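You operate a simulated robot arm through the tools that you are given. There is no shell and no other tool.

The job below is to be done with a simulated robot arm. You get a single attempt, and the scene is never put back.

## Task
In the patch drawer, move the purple plug to the plant socket.
Fine: it is the lowest drawer; mute the dark line amplifier and switch it off first; shut the drawer and switch it on again, still muted. Where these are worked on the way, their far stop is far enough and under half their travel is too little: patch drawer.

Only the result counts: the job must be done as asked and must still hold three seconds after the hand-in. Knocking over, shifting, dropping, spilling or breaking anything else fails it.

## Robot
A 6-joint arm with a two-finger parallel gripper, fixed in place. Base frame: the origin is at the foot of the arm, x ahead of it, y to its left, z up. Lengths are in mm, angles in degrees, forces in N, time in s.
With the tool pointing down near the work surface it reaches from about 260 to 680 mm from the base axis. Its first joint turns from -66.0 to 66.0 degrees. Payload 2.9 kg.
Tool frame: the origin (TCP) lies between the finger pads and is the grasp point; the fingertips stand 30 mm ahead of it; z points along the fingers, y is the line along which they close. Largest opening 110 mm; finger width 20, thickness 10; the body of the gripper, 48 by 112 mm, starts 55 mm behind the TCP.
Orientation is that of the tool frame in the base frame, as [roll, pitch, yaw] about the fixed x, y, z axes, in that order (R = Rz(yaw) Ry(pitch) Rx(roll)). With the fingers straight down and closing along the base's y, the tool's x points along the base's -x, its y along +y and its z along -z.

## Interface
- The arm moves only by the tool send_rows. Its argument "plan" is a list that holds one entry, the list of rows, each a list of 7 numbers: the shift along the tool's x, y, z in m, then the turn, a rotation vector about the tool's x, y, z in rad, then the opening, from 0 (shut) to 1 (fully open). In form: [[[tx, ty, tz, rx, ry, rz, jaw], ...]]. A call has 1 to 20 rows; each row shifts and turns the commanded pose from where the row before left it, along the tool's axes as they then stand. Each row takes 0.2 s and may step no farther than 50 mm and 8.6 degrees from the row before; otherwise, or with a gripper value out of range, the whole call is refused. A pose out of reach is approached as far as the arm can. The call stops where the force on the tool passes 40 N (or 10 N more than at its start, if that is more) or the arm is blocked; 0.2 s more then pass. The fingers move at their own pace (about 108 mm/s each) and stop on an object; they squeeze with about 26 N. The grip force told is the motor's: it shows also when the fingers shut on nothing. Time passes only in rows, and 0.2 s behind the last, so rows that do not move let the fingers close. The reply holds the time, the measured pose of the TCP, the force on the tool along the base axes, the opening and the grip force, in the units named above and with some noise, with the torque about the TCP (base axes, N m) and any sound that the robot's microphone picked up.
- Cameras (640 x 400 px; columns grow to the right, rows downward): "scene" is fixed at [87.2, 436.5, 1402.4]; the picture's right is [-0.68, -0.73, 0.00], its down [-0.30, 0.28, -0.91] and it looks along [0.67, -0.62, -0.41] (base axes); focal length 345 px, centre (320, 200). "wrist" rides on the gripper at [72, 17, -103] in the tool frame; the picture's right is [-0.23, 0.97, 0.00], its down [-0.76, -0.18, -0.62] and it looks along [-0.61, -0.14, 0.78] (tool axes); focal length 222 px, centre (320, 200). There is no depth. A picture from a camera that has moved, and an enlarged one, comes with that camera's place and axes in the base frame and with its lens.
- get_image(camera): a new picture of that camera. No time passes.
- zoom(camera, box): a new picture of the part [left, top, right, bottom] of that camera's present view, enlarged. No time passes.
- finish_job(): hands the job in; it is judged then, once.

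Nothing tells you positions but the pictures and the camera data. Unless the task says otherwise, let go and move clear before handing in.

The tools are called after "Call:" as a command line: name --argument value ..., lists and objects as JSON in quotes. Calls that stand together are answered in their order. send_rows: Moves the arm, as the interface text tells. Its arguments: {"type":"object","properties":{"plan":{"type":"array","items":{"type":"array","items":{"type":"array","items":{"type":"number"}}}}},"required":["plan"]} The other tools are called the same way: get_image (camera) takes a picture; zoom (camera, box) takes an enlarged picture of a part of a camera's view; finish_job () hands the job in.

At the start:

```text
time: 0.0
eef_pos: [371.9, -99.6, 1304.1]
ee_rot: [-180.0, -0.1, 180.0]
force: [0.9, 0.3, -0.2]
torque: [-0.02, 0.02, -0.03]
finger_gap: 110.3
gripper_force: 0.1
```

scene: 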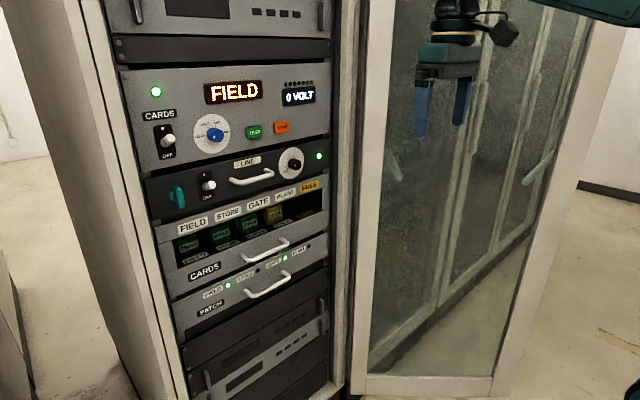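
wrist: 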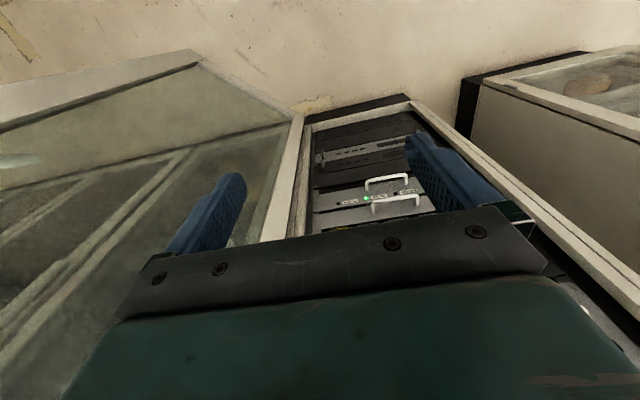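

I see a rack with a controller, a dark "LINE" amplifier, a cards drawer and the patch drawer as the lowest. I'll look closer before moving.

Call:
zoom --camera "scene" --box '[120, 130, 340, 268]'

Call:
zoom --camera "scene" --box '[150, 220, 350, 345]'

Call:
zoom --camera "scene" --box '[110, 50, 340, 194]'

Call:
zoom --camera "wrist" --box '[260, 90, 480, 240]'

```text
2.90 times, centred on (230, 199) of scene
camera zoom: at [87.2, 436.5, 1402.4], right [-0.68, -0.73, 0.0], down [-0.3, 0.28, -0.91], along [0.67, -0.62, -0.41], focal length 1000 px, centre (581, 203)
```

zoom: 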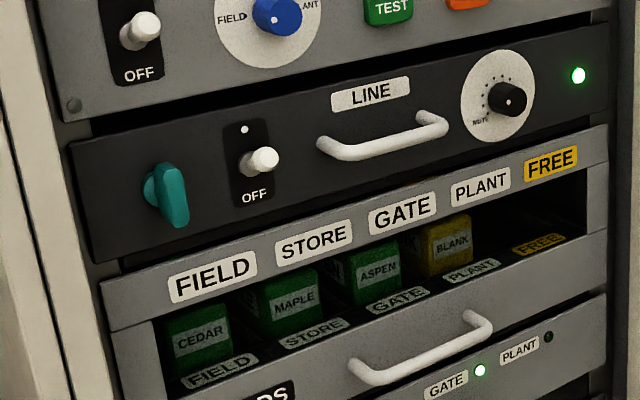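

```text
3.20 times, centred on (250, 282) of scene
camera zoom: at [87.2, 436.5, 1402.4], right [-0.68, -0.73, 0.0], down [-0.3, 0.28, -0.91], along [0.67, -0.62, -0.41], focal length 1104 px, centre (544, -64)
```

zoom: 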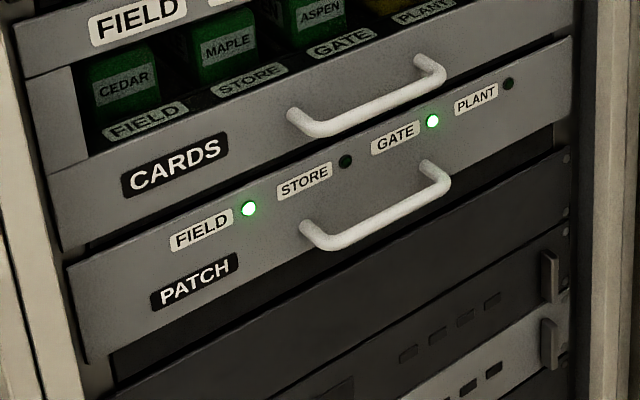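

```text
2.78 times, centred on (225, 122) of scene
camera zoom: at [87.2, 436.5, 1402.4], right [-0.68, -0.73, 0.0], down [-0.3, 0.28, -0.91], along [0.67, -0.62, -0.41], focal length 958 px, centre (584, 417)
```

zoom: 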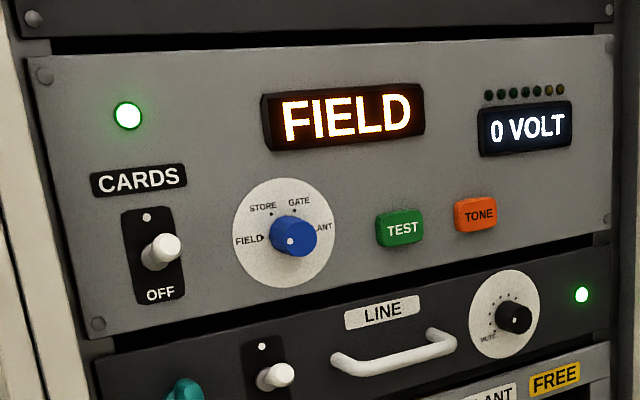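

```text
2.67 times, centred on (370, 165) of wrist
camera zoom: at [298.8, -81.6, 1406.9], right [0.23, 0.97, 0.0], down [0.76, -0.18, 0.62], along [0.61, -0.14, -0.78], focal length 592 px, centre (187, 293)
```

zoom: 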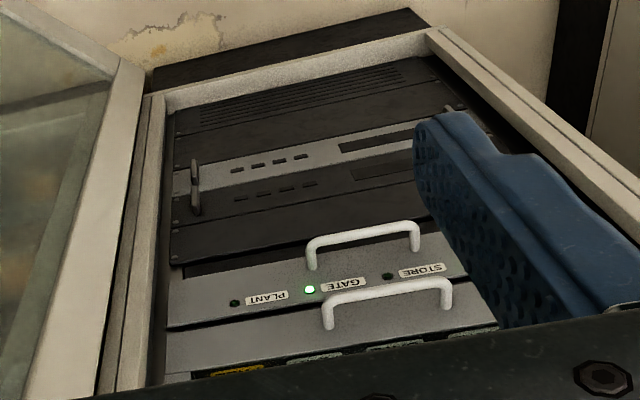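

I can make out the LINE amp (toggle, volume knob with MUTE mark, LED lit) and the patch drawer below with FIELD and GATE lit. I'll zoom in further for knob pointer and switch details.

Call:
zoom --camera "scene" --box '[265, 135, 335, 179]'

Call:
zoom --camera "scene" --box '[155, 160, 235, 210]'

Call:
zoom --camera "scene" --box '[190, 240, 330, 328]'

Call:
zoom --camera "scene" --box '[320, 0, 640, 200]'

```text
9.09 times, centred on (300, 157) of scene
camera zoom: at [87.2, 436.5, 1402.4], right [-0.68, -0.73, 0.0], down [-0.3, 0.28, -0.91], along [0.67, -0.62, -0.41], focal length 3136 px, centre (502, 591)
```

zoom: 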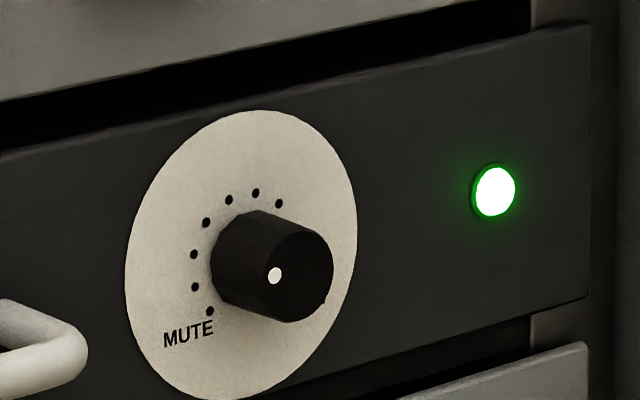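

```text
8.00 times, centred on (195, 185) of scene
camera zoom: at [87.2, 436.5, 1402.4], right [-0.68, -0.73, 0.0], down [-0.3, 0.28, -0.91], along [0.67, -0.62, -0.41], focal length 2759 px, centre (1320, 320)
```

zoom: 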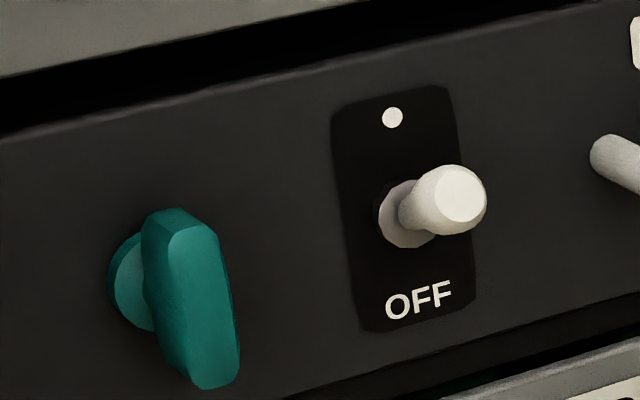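

```text
4.55 times, centred on (260, 284) of scene
camera zoom: at [87.2, 436.5, 1402.4], right [-0.68, -0.73, 0.0], down [-0.3, 0.28, -0.91], along [0.67, -0.62, -0.41], focal length 1568 px, centre (593, -182)
```

zoom: 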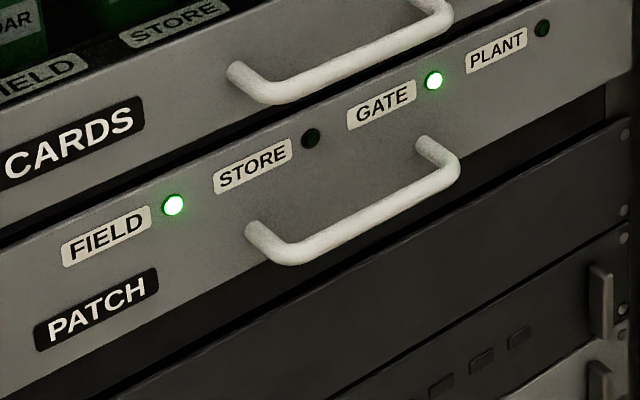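

```text
2.00 times, centred on (480, 100) of scene
camera zoom: at [87.2, 436.5, 1402.4], right [-0.68, -0.73, 0.0], down [-0.3, 0.28, -0.91], along [0.67, -0.62, -0.41], focal length 690 px, centre (0, 400)
```

zoom: 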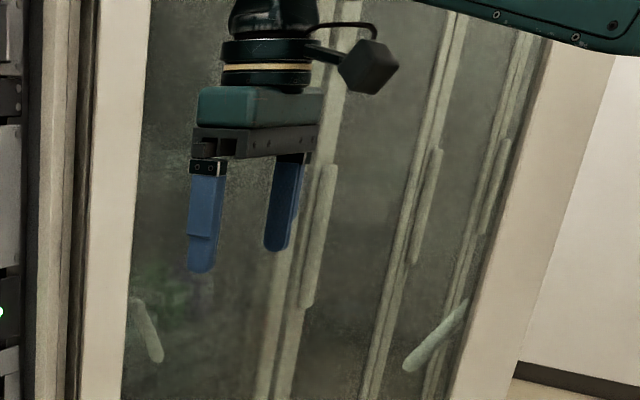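

The volume knob's pointer needs a closer look; I'll zoom tight on it and check the toggle's neighbours.

Call:
zoom --camera "scene" --box '[284, 152, 308, 167]'

Call:
zoom --camera "scene" --box '[220, 140, 300, 190]'

Call:
zoom --camera "scene" --box '[140, 0, 640, 310]'

```text
16.00 times, centred on (296, 160) of scene
camera zoom: at [87.2, 436.5, 1402.4], right [-0.68, -0.73, 0.0], down [-0.3, 0.28, -0.91], along [0.67, -0.62, -0.41], focal length 5519 px, centre (704, 848)
```

zoom: 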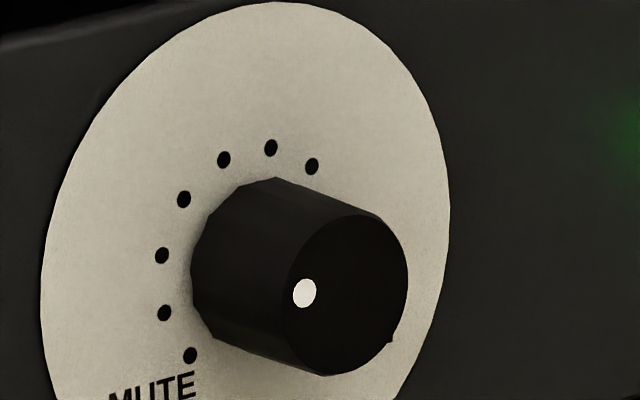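

```text
8.00 times, centred on (260, 165) of scene
camera zoom: at [87.2, 436.5, 1402.4], right [-0.68, -0.73, 0.0], down [-0.3, 0.28, -0.91], along [0.67, -0.62, -0.41], focal length 2759 px, centre (800, 480)
```

zoom: 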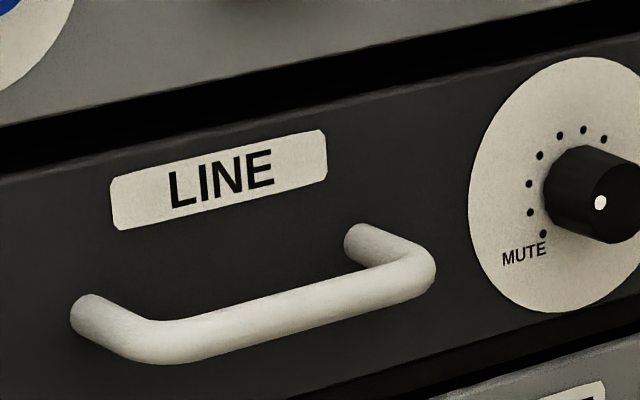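

```text
1.28 times, centred on (390, 155) of scene
camera zoom: at [87.2, 436.5, 1402.4], right [-0.68, -0.73, 0.0], down [-0.3, 0.28, -0.91], along [0.67, -0.62, -0.41], focal length 442 px, centre (230, 258)
```

zoom: 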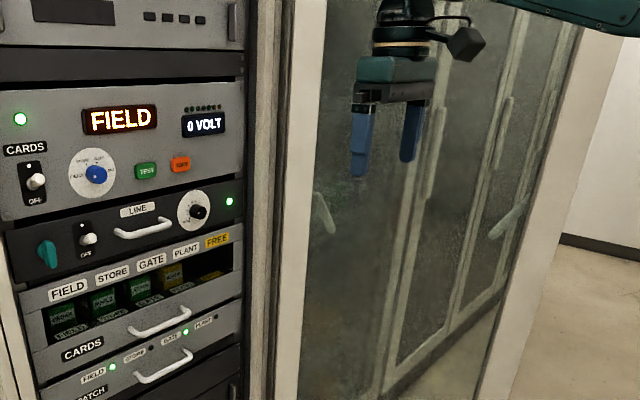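

Rack front is about x≈758: LINE knob near (758,-86,1125) pointing at the third mark, the toggle near (758,150,1125) tilted up (on), and the patch handle at z≈811. I'll tilt the tool to point forward while moving toward the rack.

Call:
send_rows --plan '[[[-0.02, 0, 0.025, 0, -0.1428, 0, 1], [-0.0162, 0, 0.0276, 0, -0.1428, 0, 1], [-0.0121, 0, 0.0296, 0, -0.1428, 0, 1], [-0.0078, 0, 0.031, 0, -0.1428, 0, 1], [-0.0033, 0, 0.0318, 0, -0.1428, 0, 1], [0.0013, 0, 0.032, 0, -0.1428, 0, 1], [0.0058, 0, 0.0315, 0, -0.1428, 0, 1], [0.0102, 0, 0.0303, 0, -0.1428, 0, 1], [0.0144, 0, 0.0285, 0, -0.1428, 0, 1], [0.0184, 0, 0.026, 0, -0.1428, 0, 1], [0.0219, 0, 0.0229, 0, -0.1428, 0, 1]]]'

```text
time: 2.4
eef_pos: [565.8, -130.9, 1354.6]
ee_rot: [-179.9, 43.1, 180.0]
force: [-0.3, -0.3, 0.0]
torque: [-0.01, 0.02, 0.0]
finger_gap: 109.9
gripper_force: 0.1
out of reach, approached as far as the arm can: row 1, 2, 3, 4, 5, 6, 7, 8, 9, 10, 11
```

The arm reports out of reach and stands at about 43° tilt. I'll check what it looks like before the next move.

Call:
get_image --camera "scene"

Call:
get_image --camera "wrist"

Call:
send_rows --plan '[[[0, 0, 0, 0, 0, 0, 1]]]'

```text
taken
```

scene: 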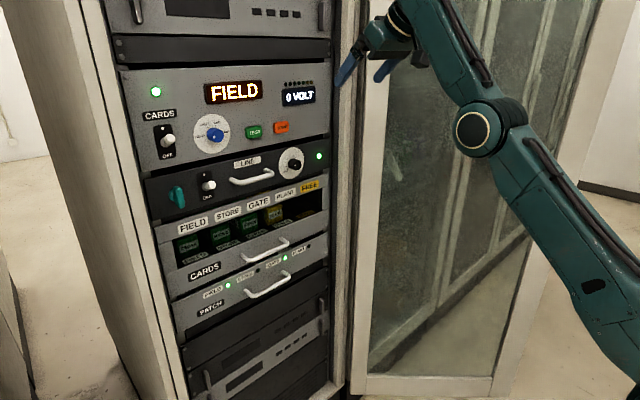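

```text
taken
camera wrist: at [443.0, -114.0, 1380.8], right [0.17, 0.97, 0.15], down [0.13, -0.18, 0.98], along [0.98, -0.14, -0.16], focal length 222 px, centre (320, 200)
```

wrist: 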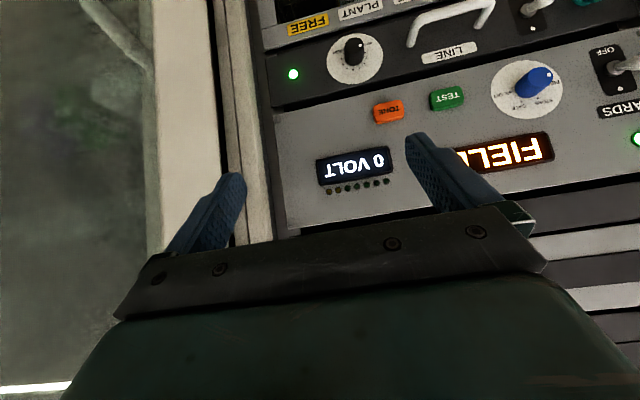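

```text
time: 2.8
eef_pos: [566.9, -131.4, 1354.2]
ee_rot: [180.0, 43.2, -180.0]
force: [-0.4, 0.2, 0.7]
torque: [-0.01, 0.0, 0.02]
finger_gap: 110.0
gripper_force: 0.1
```

The arm drifted up and to the right instead. I'll test a small plain translation down and back toward the centre to learn what is limited.

Call:
send_rows --plan '[[[0.0137, 0.005, 0.0146, 0, 0, 0, 1], [0.0137, 0.005, 0.0146, 0, 0, 0, 1], [0.0137, 0.005, 0.0146, 0, 0, 0, 1]]]'

```text
time: 3.6
eef_pos: [575.3, -118.8, 1345.7]
ee_rot: [-180.0, 42.2, 180.0]
force: [0.3, -0.5, -0.4]
torque: [0.02, 0.02, 0.0]
finger_gap: 110.0
gripper_force: 0.0
out of reach, approached as far as the arm can: row 1, 2, 3
```

Still constrained. I'll probe which motions are free using small steps: first a small straight retreat along the tool with no rotation.

Call:
send_rows --plan '[[[0, 0, -0.01, 0, 0, 0, 1], [0, 0, -0.01, 0, 0, 0, 1]]]'

Call:
send_rows --plan '[[[0, 0, 0, 0, -0.05, 0, 1], [0, 0, 0, 0, -0.05, 0, 1]]]'

Call:
send_rows --plan '[[[-0.01, 0, 0, 0, 0, 0, 1], [-0.01, 0, 0, 0, 0, 0, 1]]]'

Call:
send_rows --plan '[[[0, 0.01, 0, 0, 0, 0, 1], [0, 0.01, 0, 0, 0, 0, 1]]]'

```text
time: 4.2
eef_pos: [565.0, -119.7, 1362.0]
ee_rot: [-179.9, 43.2, -179.9]
force: [-0.2, 0.2, -0.5]
torque: [-0.03, 0.0, 0.01]
finger_gap: 110.0
gripper_force: 0.0
out of reach, approached as far as the arm can: row 1
```

```text
time: 4.8
eef_pos: [560.9, -115.9, 1376.5]
ee_rot: [-179.9, 45.2, 179.9]
force: [0.7, -0.9, -0.4]
torque: [0.03, -0.01, 0.0]
finger_gap: 110.2
gripper_force: 0.0
out of reach, approached as far as the arm can: row 1, 2
```

```text
time: 5.4
eef_pos: [561.6, -110.3, 1387.1]
ee_rot: [-179.7, 45.0, -179.9]
force: [0.2, 0.4, -0.2]
torque: [0.04, -0.02, -0.01]
finger_gap: 109.9
gripper_force: 0.1
out of reach, approached as far as the arm can: row 1, 2
```

```text
time: 6.0
eef_pos: [562.7, -92.0, 1389.0]
ee_rot: [-179.9, 45.2, -180.0]
force: [-0.7, -0.8, 0.6]
torque: [-0.01, 0.01, 0.0]
finger_gap: 110.3
gripper_force: 0.1
```

Retreating and sideways motions are free, but tilt is limited in this arm posture. I'll look at the arm's configuration.

Call:
get_image --camera "scene"

Call:
zoom --camera "scene" --box '[320, 0, 640, 200]'

```text
taken
```

scene: 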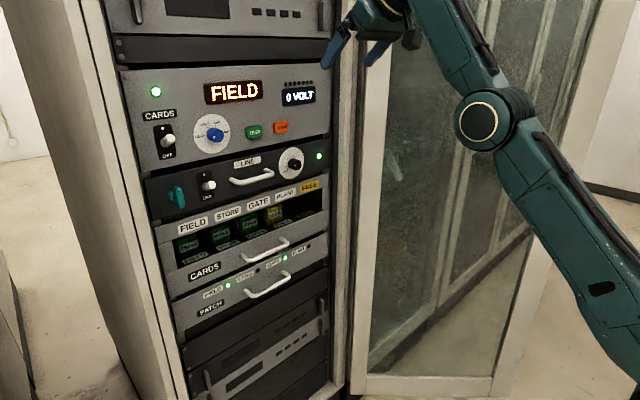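

```text
2.00 times, centred on (480, 100) of scene
camera zoom: at [87.3, 436.6, 1402.4], right [-0.68, -0.73, 0.0], down [-0.3, 0.28, -0.91], along [0.67, -0.62, -0.41], focal length 690 px, centre (0, 400)
```

zoom: 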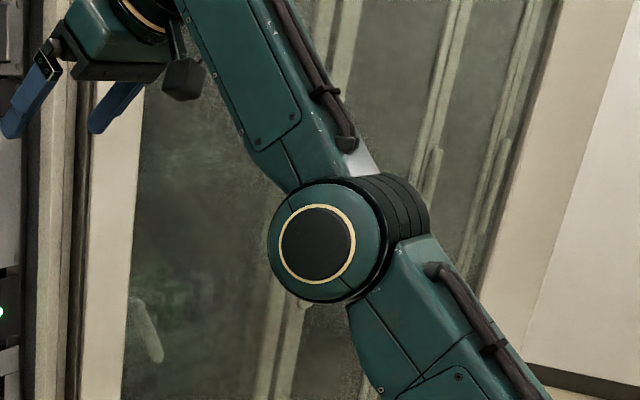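

My working theory is that the elbow has gone straight (singular). I'll return to the start posture (tool down) and then test gentler motions from there.

Call:
send_rows --plan '[[[0.0226, 0, -0.0086, 0, 0.098, 0, 1], [0.0233, 0, -0.0063, 0, 0.098, 0, 1], [0.0238, 0, -0.004, 0, 0.098, 0, 1], [0.0241, 0, -0.0017, 0, 0.098, 0, 1], [0.0242, 0, 0.0007, 0, 0.098, 0, 1], [0.024, 0, 0.003, 0, 0.098, 0, 1], [0.0236, 0, 0.0054, 0, 0.098, 0, 1], [0.0229, 0, 0.0076, 0, 0.098, 0, 1]]]'

Call:
get_image --camera "scene"

```text
time: 7.8
eef_pos: [383.7, -93.3, 1309.8]
ee_rot: [-179.9, 0.1, 179.9]
force: [0.0, 0.0, 0.1]
torque: [0.01, 0.0, 0.01]
finger_gap: 110.0
gripper_force: 0.1
```

```text
taken
```

scene: 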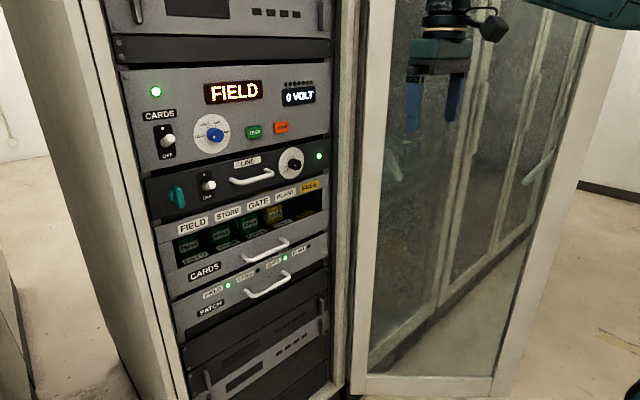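

Back in the start posture without limits. Now test a plain downward move and then a forward translation with the tool down.

Call:
send_rows --plan '[[[0, 0, 0.03, 0, 0, 0, 1], [0, 0, 0.03, 0, 0, 0, 1], [0, 0, 0.03, 0, 0, 0, 1]]]'

Call:
send_rows --plan '[[[-0.03, 0, 0, 0, 0, 0, 1], [-0.03, 0, 0, 0, 0, 0, 1], [-0.03, 0, 0, 0, 0, 0, 1]]]'

```text
time: 8.6
eef_pos: [388.2, -93.3, 1216.4]
ee_rot: [-180.0, 0.3, -180.0]
force: [0.4, 0.3, 0.0]
torque: [0.04, 0.01, -0.03]
finger_gap: 109.7
gripper_force: 0.0
```

```text
time: 9.4
eef_pos: [478.2, -92.5, 1218.9]
ee_rot: [180.0, 0.2, -180.0]
force: [1.3, 0.6, 0.0]
torque: [-0.01, 0.01, 0.0]
finger_gap: 109.9
gripper_force: 0.1
```

Translations work here. Now test a small pure tilt forward.

Call:
send_rows --plan '[[[0, 0, 0, 0, -0.05, 0, 1], [0, 0, 0, 0, -0.05, 0, 1]]]'

Call:
send_rows --plan '[[[0, 0, 0, 0, -0.05, 0, 1], [0, 0, 0, 0, -0.05, 0, 1]]]'

```text
time: 10.0
eef_pos: [476.2, -90.8, 1219.2]
ee_rot: [-179.9, 6.0, 180.0]
force: [0.7, -0.5, -0.2]
torque: [-0.02, -0.01, -0.02]
finger_gap: 109.9
gripper_force: 0.0
```

```text
time: 10.6
eef_pos: [475.9, -90.8, 1218.8]
ee_rot: [-179.9, 11.7, 179.8]
force: [0.4, 0.4, -0.5]
torque: [0.02, 0.01, 0.02]
finger_gap: 110.0
gripper_force: 0.0
```

The tilt works lower down. I'll continue tilting to horizontal with a gentle forward/downward drift.

Call:
send_rows --plan '[[[-0.0048, 0, 0.0163, 0, -0.1367, 0, 1], [-0.0025, 0, 0.0168, 0, -0.1367, 0, 1], [-0.0002, 0, 0.017, 0, -0.1367, 0, 1], [0.0021, 0, 0.0169, 0, -0.1367, 0, 1], [0.0044, 0, 0.0164, 0, -0.1367, 0, 1], [0.0066, 0, 0.0157, 0, -0.1367, 0, 1], [0.0087, 0, 0.0146, 0, -0.1367, 0, 1], [0.0106, 0, 0.0133, 0, -0.1367, 0, 1], [0.0123, 0, 0.0118, 0, -0.1367, 0, 1], [0.0138, 0, 0.01, 0, -0.1367, 0, 1]]]'

Call:
get_image --camera "scene"

Call:
get_image --camera "wrist"

```text
time: 12.8
eef_pos: [555.1, -92.4, 1069.2]
ee_rot: [-36.0, 89.8, -36.2]
force: [0.4, -0.4, -0.6]
torque: [0.02, -0.01, 0.0]
finger_gap: 110.0
gripper_force: 0.1
```

```text
taken
```

scene: 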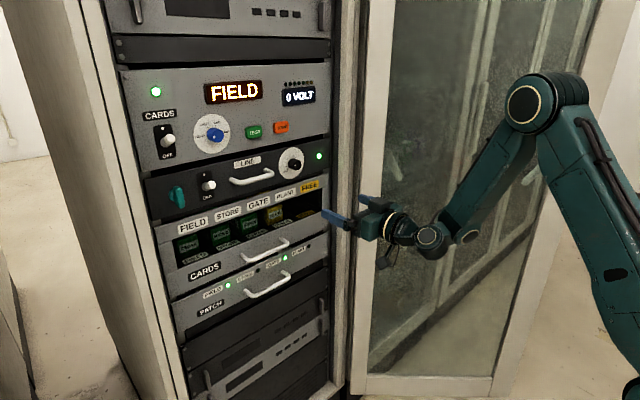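

```text
taken
camera wrist: at [452.1, -75.1, 995.9], right [0.0, 0.97, 0.23], down [-0.63, -0.17, 0.76], along [0.78, -0.14, 0.61], focal length 222 px, centre (320, 200)
```

wrist: 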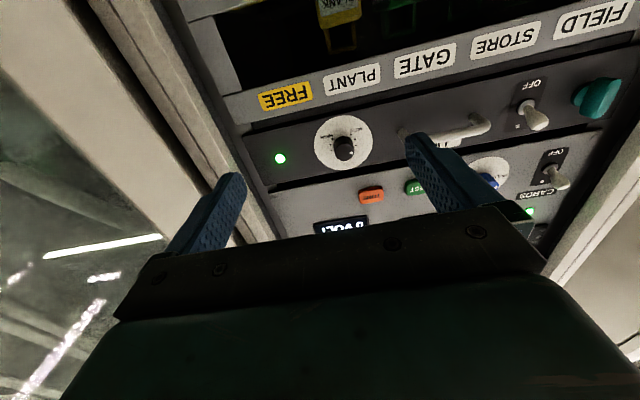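

Tool now points forward. I'll zoom the wrist view on the knob and toggle to pin down positions by triangulation.

Call:
zoom --camera "wrist" --box '[265, 90, 425, 190]'

Call:
zoom --camera "wrist" --box '[480, 60, 640, 160]'

Call:
zoom --camera "scene" --box '[300, 180, 460, 280]'

```text
4.00 times, centred on (345, 140) of wrist
camera zoom: at [452.1, -75.1, 995.9], right [0.0, 0.97, 0.23], down [-0.63, -0.17, 0.76], along [0.78, -0.14, 0.61], focal length 888 px, centre (220, 440)
```

zoom: 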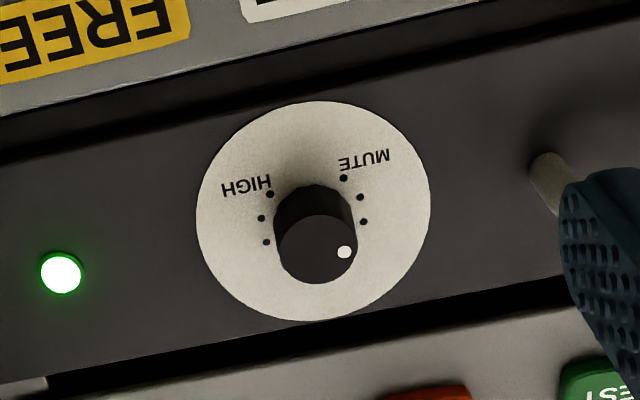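

```text
4.00 times, centred on (560, 110) of wrist
camera zoom: at [452.1, -75.1, 995.9], right [0.0, 0.97, 0.23], down [-0.63, -0.17, 0.76], along [0.78, -0.14, 0.61], focal length 888 px, centre (-640, 560)
```

zoom: 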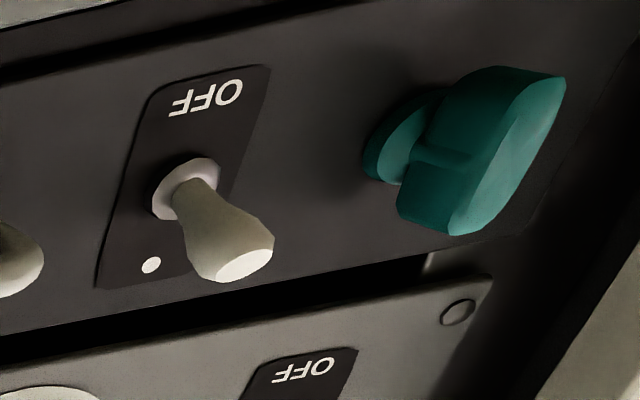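

```text
4.00 times, centred on (380, 230) of scene
camera zoom: at [87.2, 436.6, 1402.4], right [-0.68, -0.73, 0.0], down [-0.3, 0.28, -0.91], along [0.67, -0.62, -0.41], focal length 1380 px, centre (80, 80)
```

zoom: 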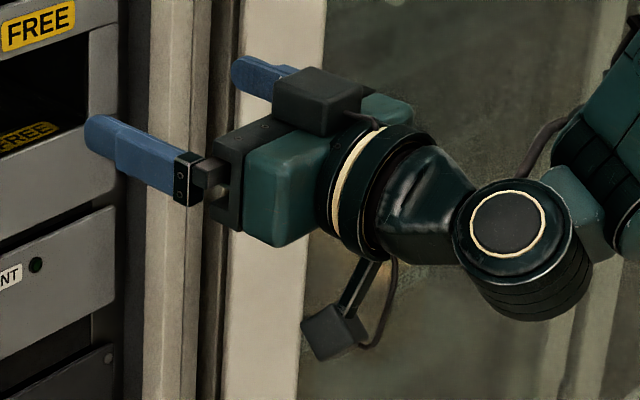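

Triangulation puts the volume dial near (747, -75, 1132), knob about 26 mm across and 27 mm deep, pointer at 9 o'clock. I'll move in front of it with the jaw half open and re-check.

Call:
send_rows --plan '[[[-0.021, 0.0058, 0.03, 0, 0, 0, 0.5], [-0.021, 0.0058, 0.03, 0, 0, 0, 0.5], [-0.021, 0.0058, 0.03, 0, 0, 0, 0.5], [0, 0, 0, 0, 0, 0, 0.5]]]'

Call:
get_image --camera "wrist"

Call:
zoom --camera "scene" --box '[240, 110, 400, 210]'

```text
time: 13.8
eef_pos: [644.8, -77.8, 1130.3]
ee_rot: [95.4, 90.0, 95.5]
force: [-0.1, 0.5, -0.4]
torque: [0.0, -0.01, -0.01]
finger_gap: 54.9
gripper_force: 0.1
```

```text
taken
camera wrist: at [540.9, -59.6, 1058.0], right [0.0, 0.97, 0.23], down [-0.62, -0.18, 0.76], along [0.78, -0.14, 0.61], focal length 222 px, centre (320, 200)
```

wrist: 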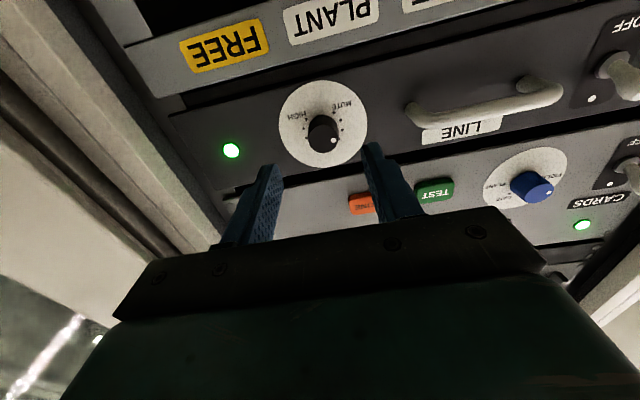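

```text
4.00 times, centred on (320, 160) of scene
camera zoom: at [87.2, 436.6, 1402.4], right [-0.68, -0.73, 0.0], down [-0.3, 0.28, -0.91], along [0.67, -0.62, -0.41], focal length 1380 px, centre (320, 360)
```

zoom: 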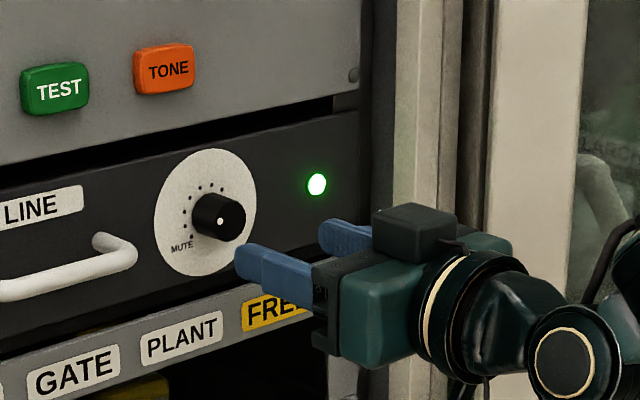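

The knob lies at about y≈-73, z≈1131, nearly in line with the fingers. I'll advance around it.

Call:
send_rows --plan '[[[-0.001, 0.0045, 0.02, 0, 0, 0, 0.5], [0, 0, 0.02, 0, 0, 0, 0.5], [0, 0, 0.02, 0, 0, 0, 0.5]]]'

Call:
get_image --camera "wrist"

Call:
zoom --camera "scene" --box '[240, 120, 352, 190]'

```text
time: 14.6
eef_pos: [704.2, -69.1, 1134.5]
ee_rot: [-40.4, 89.9, -40.4]
force: [-0.3, 1.0, 0.0]
torque: [0.0, 0.04, 0.02]
finger_gap: 54.9
gripper_force: 0.1
```

```text
taken
camera wrist: at [601.5, -52.1, 1060.8], right [0.0, 0.97, 0.23], down [-0.62, -0.18, 0.76], along [0.78, -0.14, 0.61], focal length 222 px, centre (320, 200)
```

wrist: 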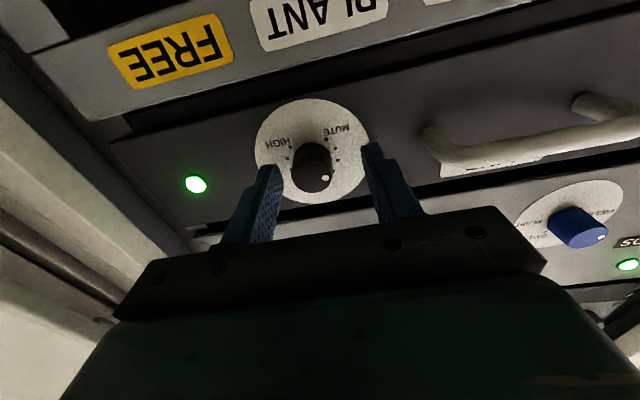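

```text
5.71 times, centred on (296, 155) of scene
camera zoom: at [87.2, 436.5, 1402.4], right [-0.68, -0.73, 0.0], down [-0.3, 0.28, -0.91], along [0.67, -0.62, -0.41], focal length 1971 px, centre (457, 457)
```

zoom: 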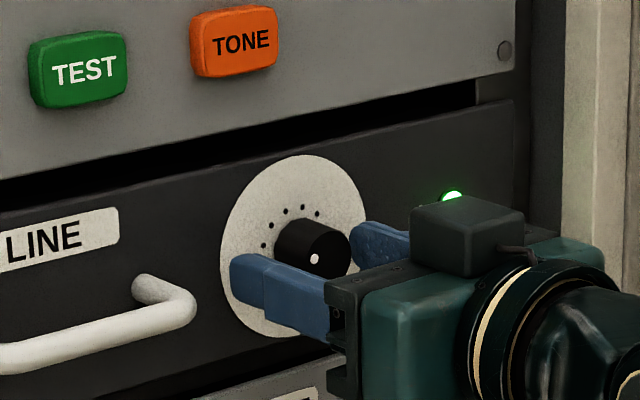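

The fingers are around the knob; a closer zoom will confirm centring before closing.

Call:
zoom --camera "wrist" --box '[230, 80, 430, 205]'

Call:
zoom --camera "scene" --box '[272, 145, 320, 175]'

Call:
send_rows --plan '[[[0, 0, 0, 0, 0, 0, 0.5]]]'

```text
3.20 times, centred on (330, 142) of wrist
camera zoom: at [601.5, -52.1, 1060.8], right [0.0, 0.97, 0.23], down [-0.62, -0.18, 0.76], along [0.78, -0.14, 0.61], focal length 711 px, centre (288, 384)
```

zoom: 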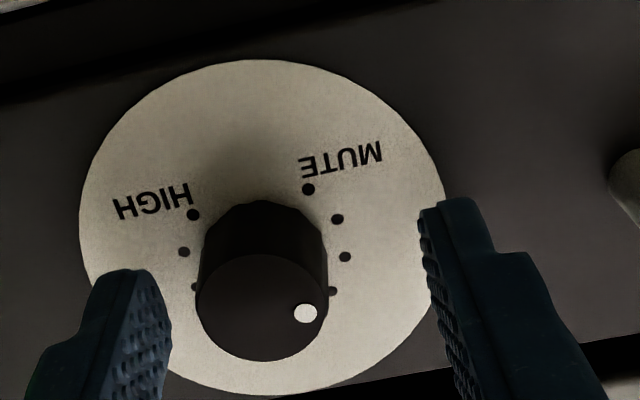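

```text
13.33 times, centred on (296, 160) of scene
camera zoom: at [87.2, 436.5, 1402.4], right [-0.68, -0.73, 0.0], down [-0.3, 0.28, -0.91], along [0.67, -0.62, -0.41], focal length 4599 px, centre (640, 733)
```

zoom: 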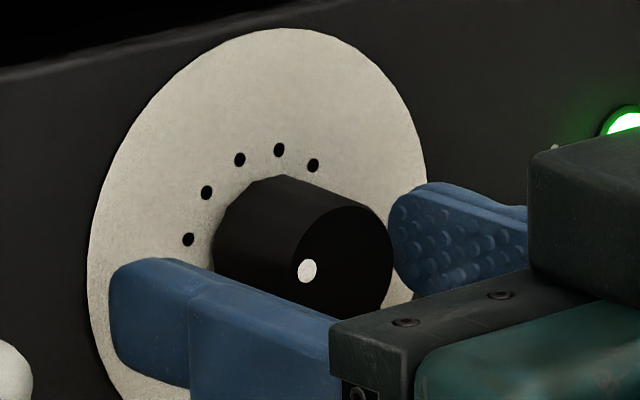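

```text
time: 15.0
eef_pos: [704.9, -70.4, 1133.1]
ee_rot: [-71.7, 90.0, -71.7]
force: [0.3, -0.4, 0.6]
torque: [-0.01, 0.02, 0.0]
finger_gap: 55.1
gripper_force: 0.1
```

The knob is about 5 mm to the right (-y) of the finger midpoint and slightly higher. I'll correct and then close gently.

Call:
send_rows --plan '[[[-0.002, -0.005, 0.003, 0, 0, 0, 0.5], [0, 0, 0, 0, 0, 0, 0.32]]]'

Call:
zoom --camera "wrist" --box '[230, 80, 430, 205]'

Call:
zoom --camera "scene" --box '[272, 145, 320, 175]'

```text
time: 15.6
eef_pos: [707.5, -74.7, 1137.2]
ee_rot: [-100.2, 90.0, -100.4]
force: [0.5, 0.0, -0.2]
torque: [0.01, 0.01, 0.01]
finger_gap: 35.1
gripper_force: 0.1
```

```text
3.20 times, centred on (330, 142) of wrist
camera zoom: at [604.2, -57.7, 1062.7], right [0.0, 0.97, 0.23], down [-0.62, -0.18, 0.76], along [0.78, -0.14, 0.61], focal length 711 px, centre (288, 384)
```

zoom: 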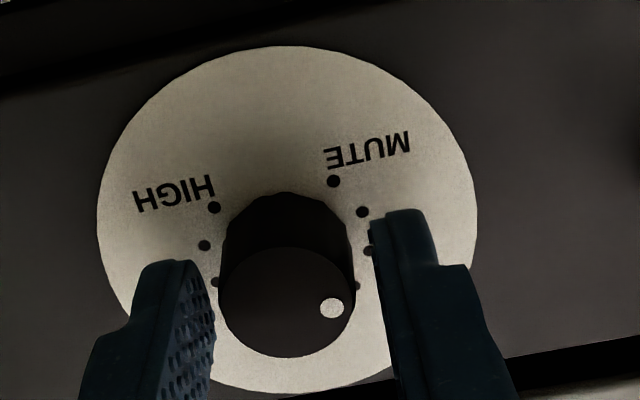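

```text
13.33 times, centred on (296, 160) of scene
camera zoom: at [87.2, 436.5, 1402.4], right [-0.68, -0.73, 0.0], down [-0.3, 0.28, -0.91], along [0.67, -0.62, -0.41], focal length 4599 px, centre (640, 733)
```

zoom: 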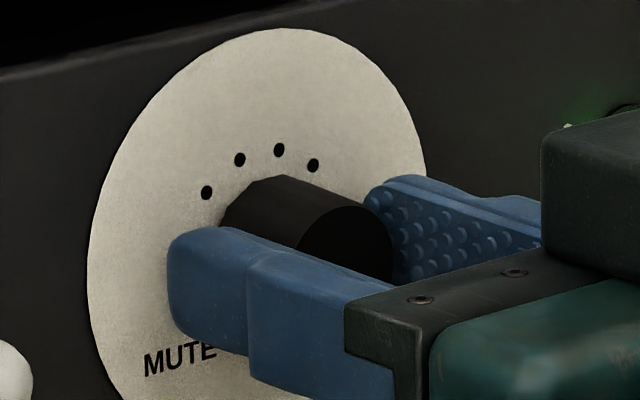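

Well centred. I'll close on the knob.

Call:
send_rows --plan '[[[0, 0, 0, 0, 0, 0, 0.15], [0, 0, 0, 0, 0, 0, 0.15]]]'

```text
time: 16.2
eef_pos: [708.9, -76.0, 1135.7]
ee_rot: [-91.6, 89.9, -91.6]
force: [0.6, -0.1, 0.1]
torque: [-0.01, 0.23, 0.02]
finger_gap: 26.3
gripper_force: 45.1
```

Gripped at 26 mm. Now turn counter-clockwise (negative about tool z) toward MUTE.

Call:
send_rows --plan '[[[0, 0, 0, 0, 0, -0.12, 0.15], [0, 0, 0, 0, 0, -0.12, 0.15], [0, 0, 0, 0, 0, -0.12, 0.15]]]'

Call:
zoom --camera "wrist" --box '[230, 80, 430, 205]'

Call:
zoom --camera "scene" --box '[272, 145, 320, 175]'

```text
time: 17.0
eef_pos: [707.9, -75.7, 1134.1]
ee_rot: [-89.8, 69.2, -89.8]
force: [-34.0, 5.0, 1.4]
torque: [-0.04, -0.46, 0.32]
finger_gap: 26.3
gripper_force: 45.4
```

```text
3.20 times, centred on (330, 142) of wrist
camera zoom: at [604.3, -84.3, 1061.3], right [0.0, 0.99, -0.13], down [-0.62, 0.1, 0.77], along [0.78, 0.08, 0.62], focal length 711 px, centre (288, 384)
```

zoom: 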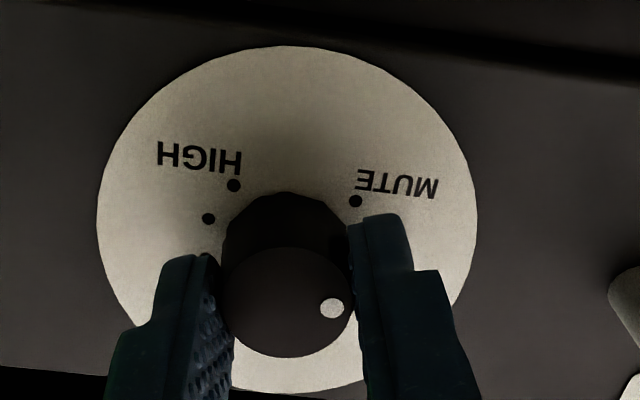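

```text
13.33 times, centred on (296, 160) of scene
camera zoom: at [86.0, 436.7, 1402.4], right [-0.68, -0.73, 0.0], down [-0.3, 0.28, -0.91], along [0.67, -0.62, -0.4], focal length 4599 px, centre (640, 733)
```

zoom: 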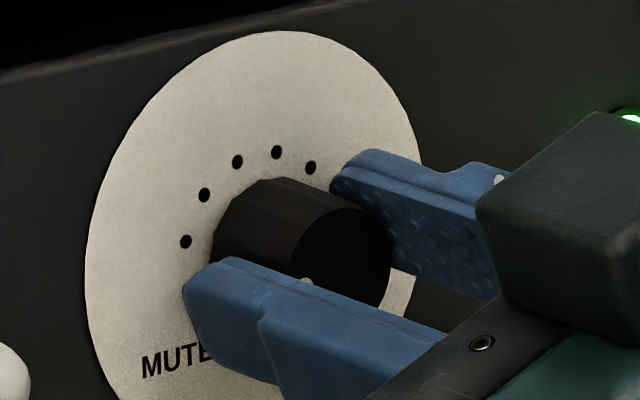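

The knob turned about 20° but there's a 34 N push along x. I'll back off slightly to relieve it.

Call:
send_rows --plan '[[[0, 0, -0.002, 0, 0, 0, 0.15]]]'

```text
time: 17.4
eef_pos: [708.6, -74.4, 1136.0]
ee_rot: [-89.7, 69.2, -89.7]
force: [1.9, 5.9, 4.2]
torque: [0.0, 1.06, -0.18]
finger_gap: 26.1
gripper_force: 45.4
```

Force relieved. Continue turning with a slight compensation.

Call:
send_rows --plan '[[[0, 0, -0.0005, 0, 0, -0.12, 0.15], [0, 0, -0.0005, 0, 0, -0.12, 0.15]]]'

```text
time: 18.0
eef_pos: [706.7, -73.3, 1135.6]
ee_rot: [-89.8, 55.5, -89.7]
force: [8.2, 8.1, 3.2]
torque: [0.02, -0.11, 0.31]
finger_gap: 26.3
gripper_force: 44.7
```

Call:
send_rows --plan '[[[0, 0, 0, 0, 0, -0.12, 0.15], [0, 0, 0, 0, 0, -0.12, 0.15]]]'

Call:
zoom --camera "wrist" --box '[230, 80, 430, 205]'

Call:
zoom --camera "scene" --box '[272, 145, 320, 175]'

```text
time: 18.6
eef_pos: [706.6, -74.1, 1135.7]
ee_rot: [-89.9, 41.7, -89.9]
force: [9.5, 13.7, 4.6]
torque: [0.01, -0.06, 0.36]
finger_gap: 26.6
gripper_force: 45.0
```

```text
3.20 times, centred on (330, 142) of wrist
camera zoom: at [602.4, -117.0, 1073.8], right [0.0, 0.82, -0.58], down [-0.63, 0.45, 0.64], along [0.78, 0.36, 0.51], focal length 711 px, centre (288, 384)
```

zoom: 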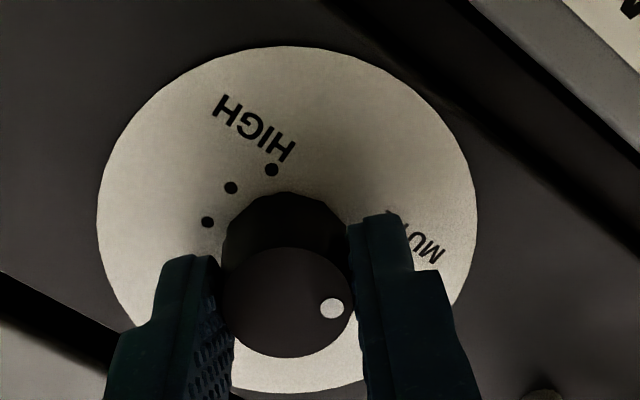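

```text
13.33 times, centred on (296, 160) of scene
camera zoom: at [87.4, 437.0, 1402.2], right [-0.68, -0.73, 0.0], down [-0.3, 0.28, -0.91], along [0.67, -0.62, -0.41], focal length 4599 px, centre (640, 733)
```

zoom: 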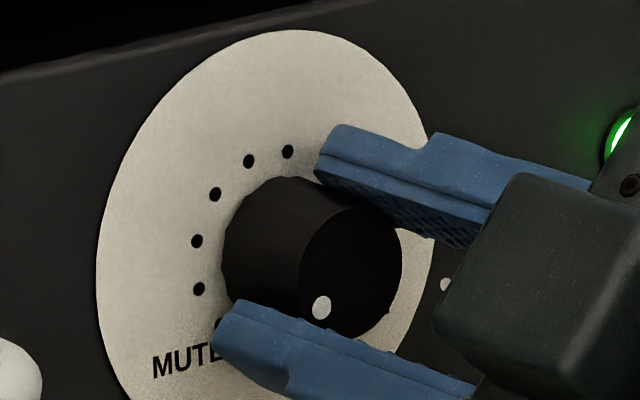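

The pointer is close to MUTE (about 48° turned of an expected 60°). Continue a bit further.

Call:
send_rows --plan '[[[0, 0, 0, 0, 0, -0.1, 0.15], [0, 0, 0, 0, 0, -0.1, 0.15]]]'

Call:
zoom --camera "scene" --box '[272, 145, 320, 175]'

```text
time: 19.2
eef_pos: [706.1, -73.8, 1135.2]
ee_rot: [-89.9, 30.3, -89.9]
force: [6.1, 13.1, 3.4]
torque: [-0.01, -0.72, 1.34]
finger_gap: 26.2
gripper_force: 45.2
```

```text
13.33 times, centred on (296, 160) of scene
camera zoom: at [87.4, 437.0, 1402.2], right [-0.68, -0.73, 0.0], down [-0.3, 0.28, -0.91], along [0.67, -0.62, -0.41], focal length 4599 px, centre (640, 733)
```

zoom: 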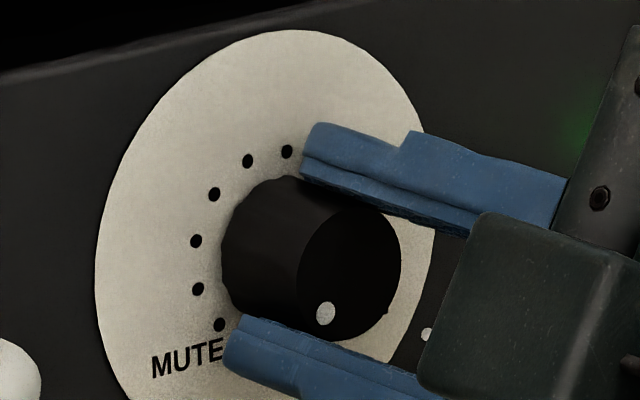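

The pointer appears at MUTE. I'll verify from the wrist camera before releasing.

Call:
zoom --camera "wrist" --box '[230, 80, 430, 205]'

Call:
zoom --camera "scene" --box '[284, 152, 308, 167]'

```text
3.20 times, centred on (330, 142) of wrist
camera zoom: at [602.5, -128.1, 1083.5], right [0.0, 0.69, -0.73], down [-0.62, 0.57, 0.54], along [0.78, 0.45, 0.43], focal length 711 px, centre (288, 384)
```

zoom: 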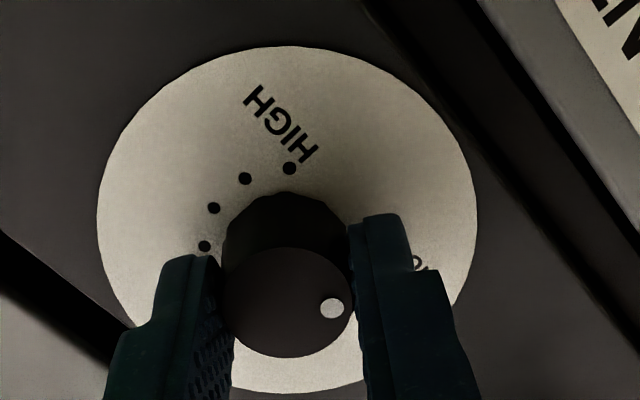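

```text
16.00 times, centred on (296, 160) of scene
camera zoom: at [87.4, 437.0, 1402.2], right [-0.68, -0.73, 0.0], down [-0.3, 0.28, -0.91], along [0.67, -0.62, -0.41], focal length 5519 px, centre (704, 848)
```

zoom: 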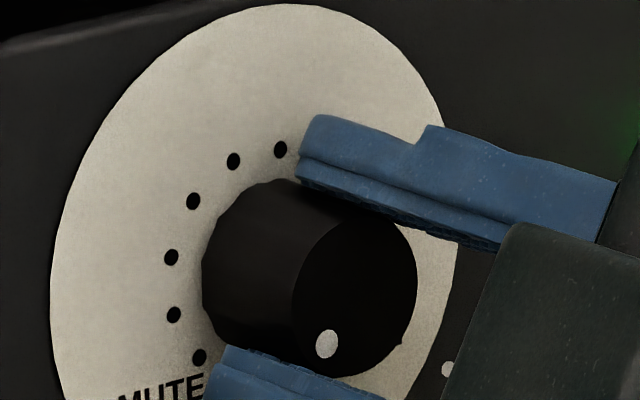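

Pointer aligned with MUTE within a few degrees. I'll nudge slightly further to feel whether there is a stop.

Call:
send_rows --plan '[[[0, 0, 0, 0, 0, -0.05, 0.15]]]'

Call:
zoom --camera "wrist" --box '[230, 80, 430, 205]'

```text
time: 19.6
eef_pos: [706.8, -74.5, 1133.7]
ee_rot: [-90.1, 27.5, -90.0]
force: [6.4, 12.2, 3.1]
torque: [0.58, -0.06, 0.52]
finger_gap: 26.1
gripper_force: 45.1
```

```text
3.20 times, centred on (330, 142) of wrist
camera zoom: at [602.6, -130.7, 1086.1], right [0.0, 0.65, -0.76], down [-0.62, 0.59, 0.51], along [0.78, 0.47, 0.41], focal length 711 px, centre (288, 384)
```

zoom: 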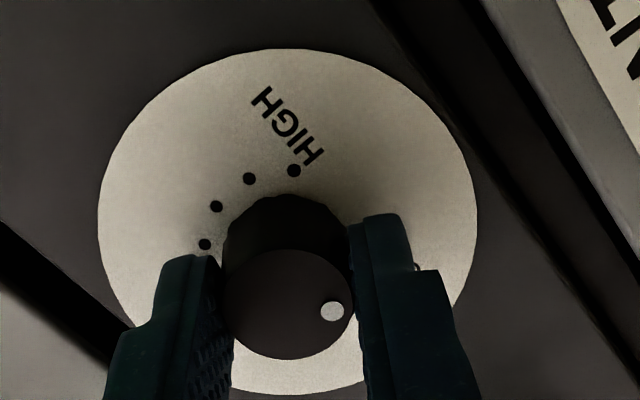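

The torque jump shows the stop at MUTE is reached. I'll release and back off, then level the wrist again.

Call:
send_rows --plan '[[[0, 0, 0, 0, 0, 0, 0.5], [0, 0, 0, 0, 0, 0, 0.5], [0, 0, -0.02, 0, 0, 0, 0.5], [0, 0, -0.02, 0, 0, 0, 0.5], [0, 0, -0.02, 0, 0, 0, 0.5], [0, 0, -0.02, 0, 0, 0, 0.5]]]'

Call:
zoom --camera "scene" --box '[240, 110, 400, 210]'

Call:
zoom --camera "scene" --box '[284, 152, 308, 167]'

```text
time: 21.0
eef_pos: [625.7, -73.2, 1134.5]
ee_rot: [-90.0, 27.4, -90.1]
force: [-0.2, 0.3, -0.5]
torque: [0.01, 0.01, -0.05]
finger_gap: 54.9
gripper_force: 0.1
```

```text
4.00 times, centred on (320, 160) of scene
camera zoom: at [87.2, 436.5, 1402.4], right [-0.68, -0.73, 0.0], down [-0.3, 0.28, -0.91], along [0.67, -0.62, -0.41], focal length 1380 px, centre (320, 360)
```

zoom: 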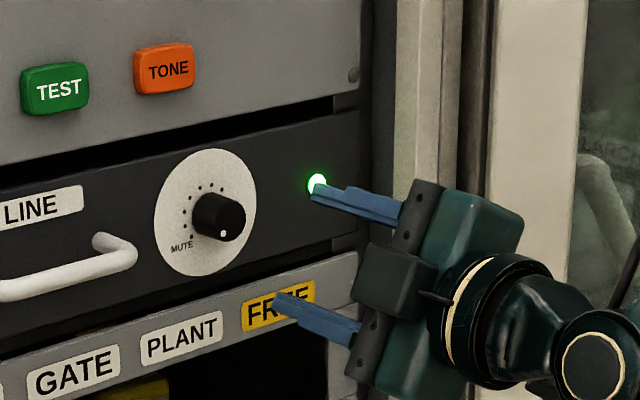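

```text
16.00 times, centred on (296, 160) of scene
camera zoom: at [87.2, 436.5, 1402.4], right [-0.68, -0.73, 0.0], down [-0.3, 0.28, -0.91], along [0.67, -0.62, -0.41], focal length 5519 px, centre (704, 848)
```

zoom: 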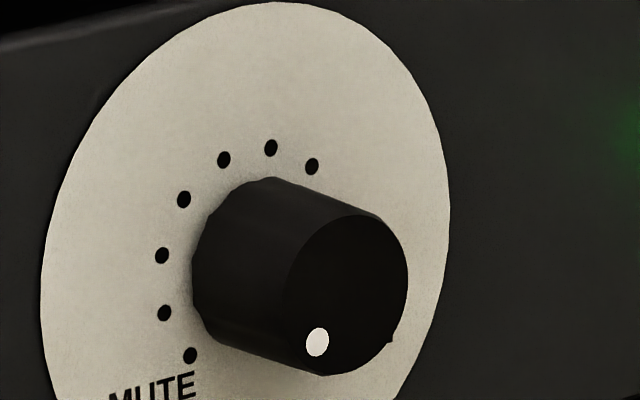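

Muted. Now I'll level the wrist and move left toward the LINE toggle (about y≈158, z≈1136), jaws closing for pushing.

Call:
send_rows --plan '[[[0, 0, 0, 0, 0, 0.1365, 0.5], [0, 0, 0, 0, 0, 0.1365, 0.4], [0, 0, 0, 0, 0, 0.1365, 0.3], [0, 0, 0, 0, 0, 0.1365, 0.2], [0, 0, 0, 0, 0, 0.1365, 0.1], [0, 0, 0, 0, 0, 0.1365, 0], [0, 0, 0, 0, 0, 0.1365, 0], [0, 0, 0, 0, 0, 0.1365, 0], [-0.006, 0.033, 0, 0, 0, 0, 0], [-0.006, 0.033, 0, 0, 0, 0, 0], [-0.006, 0.033, 0, 0, 0, 0, 0], [-0.006, 0.033, 0, 0, 0, 0, 0], [-0.006, 0.033, 0, 0, 0, 0, 0], [-0.006, 0.033, 0, 0, 0, 0, 0], [-0.006, 0.033, 0, 0, 0, 0, 0]]]'

Call:
get_image --camera "wrist"

Call:
zoom --camera "scene" --box '[140, 110, 300, 210]'

```text
time: 24.2
eef_pos: [627.8, 157.6, 1175.5]
ee_rot: [152.9, 90.0, 152.8]
force: [-1.5, -0.4, -0.3]
torque: [0.04, -0.02, 0.02]
finger_gap: 0.1
gripper_force: 26.0
```

```text
taken
camera wrist: at [523.6, 174.0, 1103.2], right [0.0, 0.97, 0.23], down [-0.62, -0.18, 0.76], along [0.78, -0.14, 0.61], focal length 222 px, centre (320, 200)
```

wrist: 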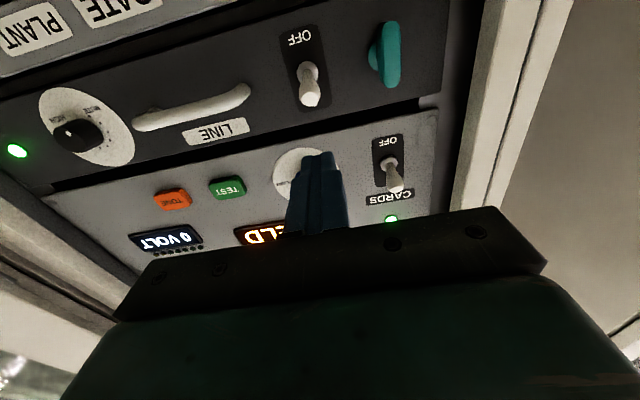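

```text
4.00 times, centred on (220, 160) of scene
camera zoom: at [87.3, 436.5, 1402.4], right [-0.68, -0.73, 0.0], down [-0.3, 0.28, -0.91], along [0.67, -0.62, -0.41], focal length 1380 px, centre (720, 360)
```

zoom: 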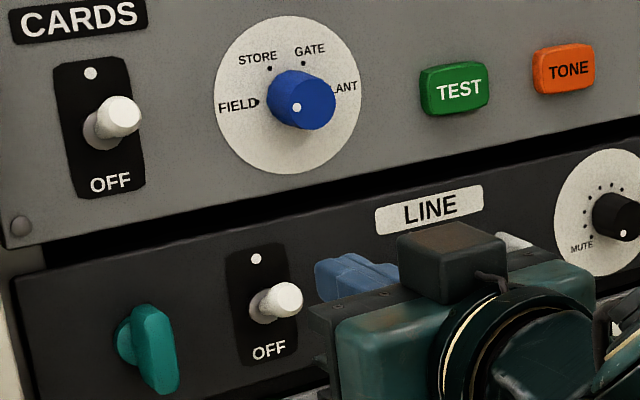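

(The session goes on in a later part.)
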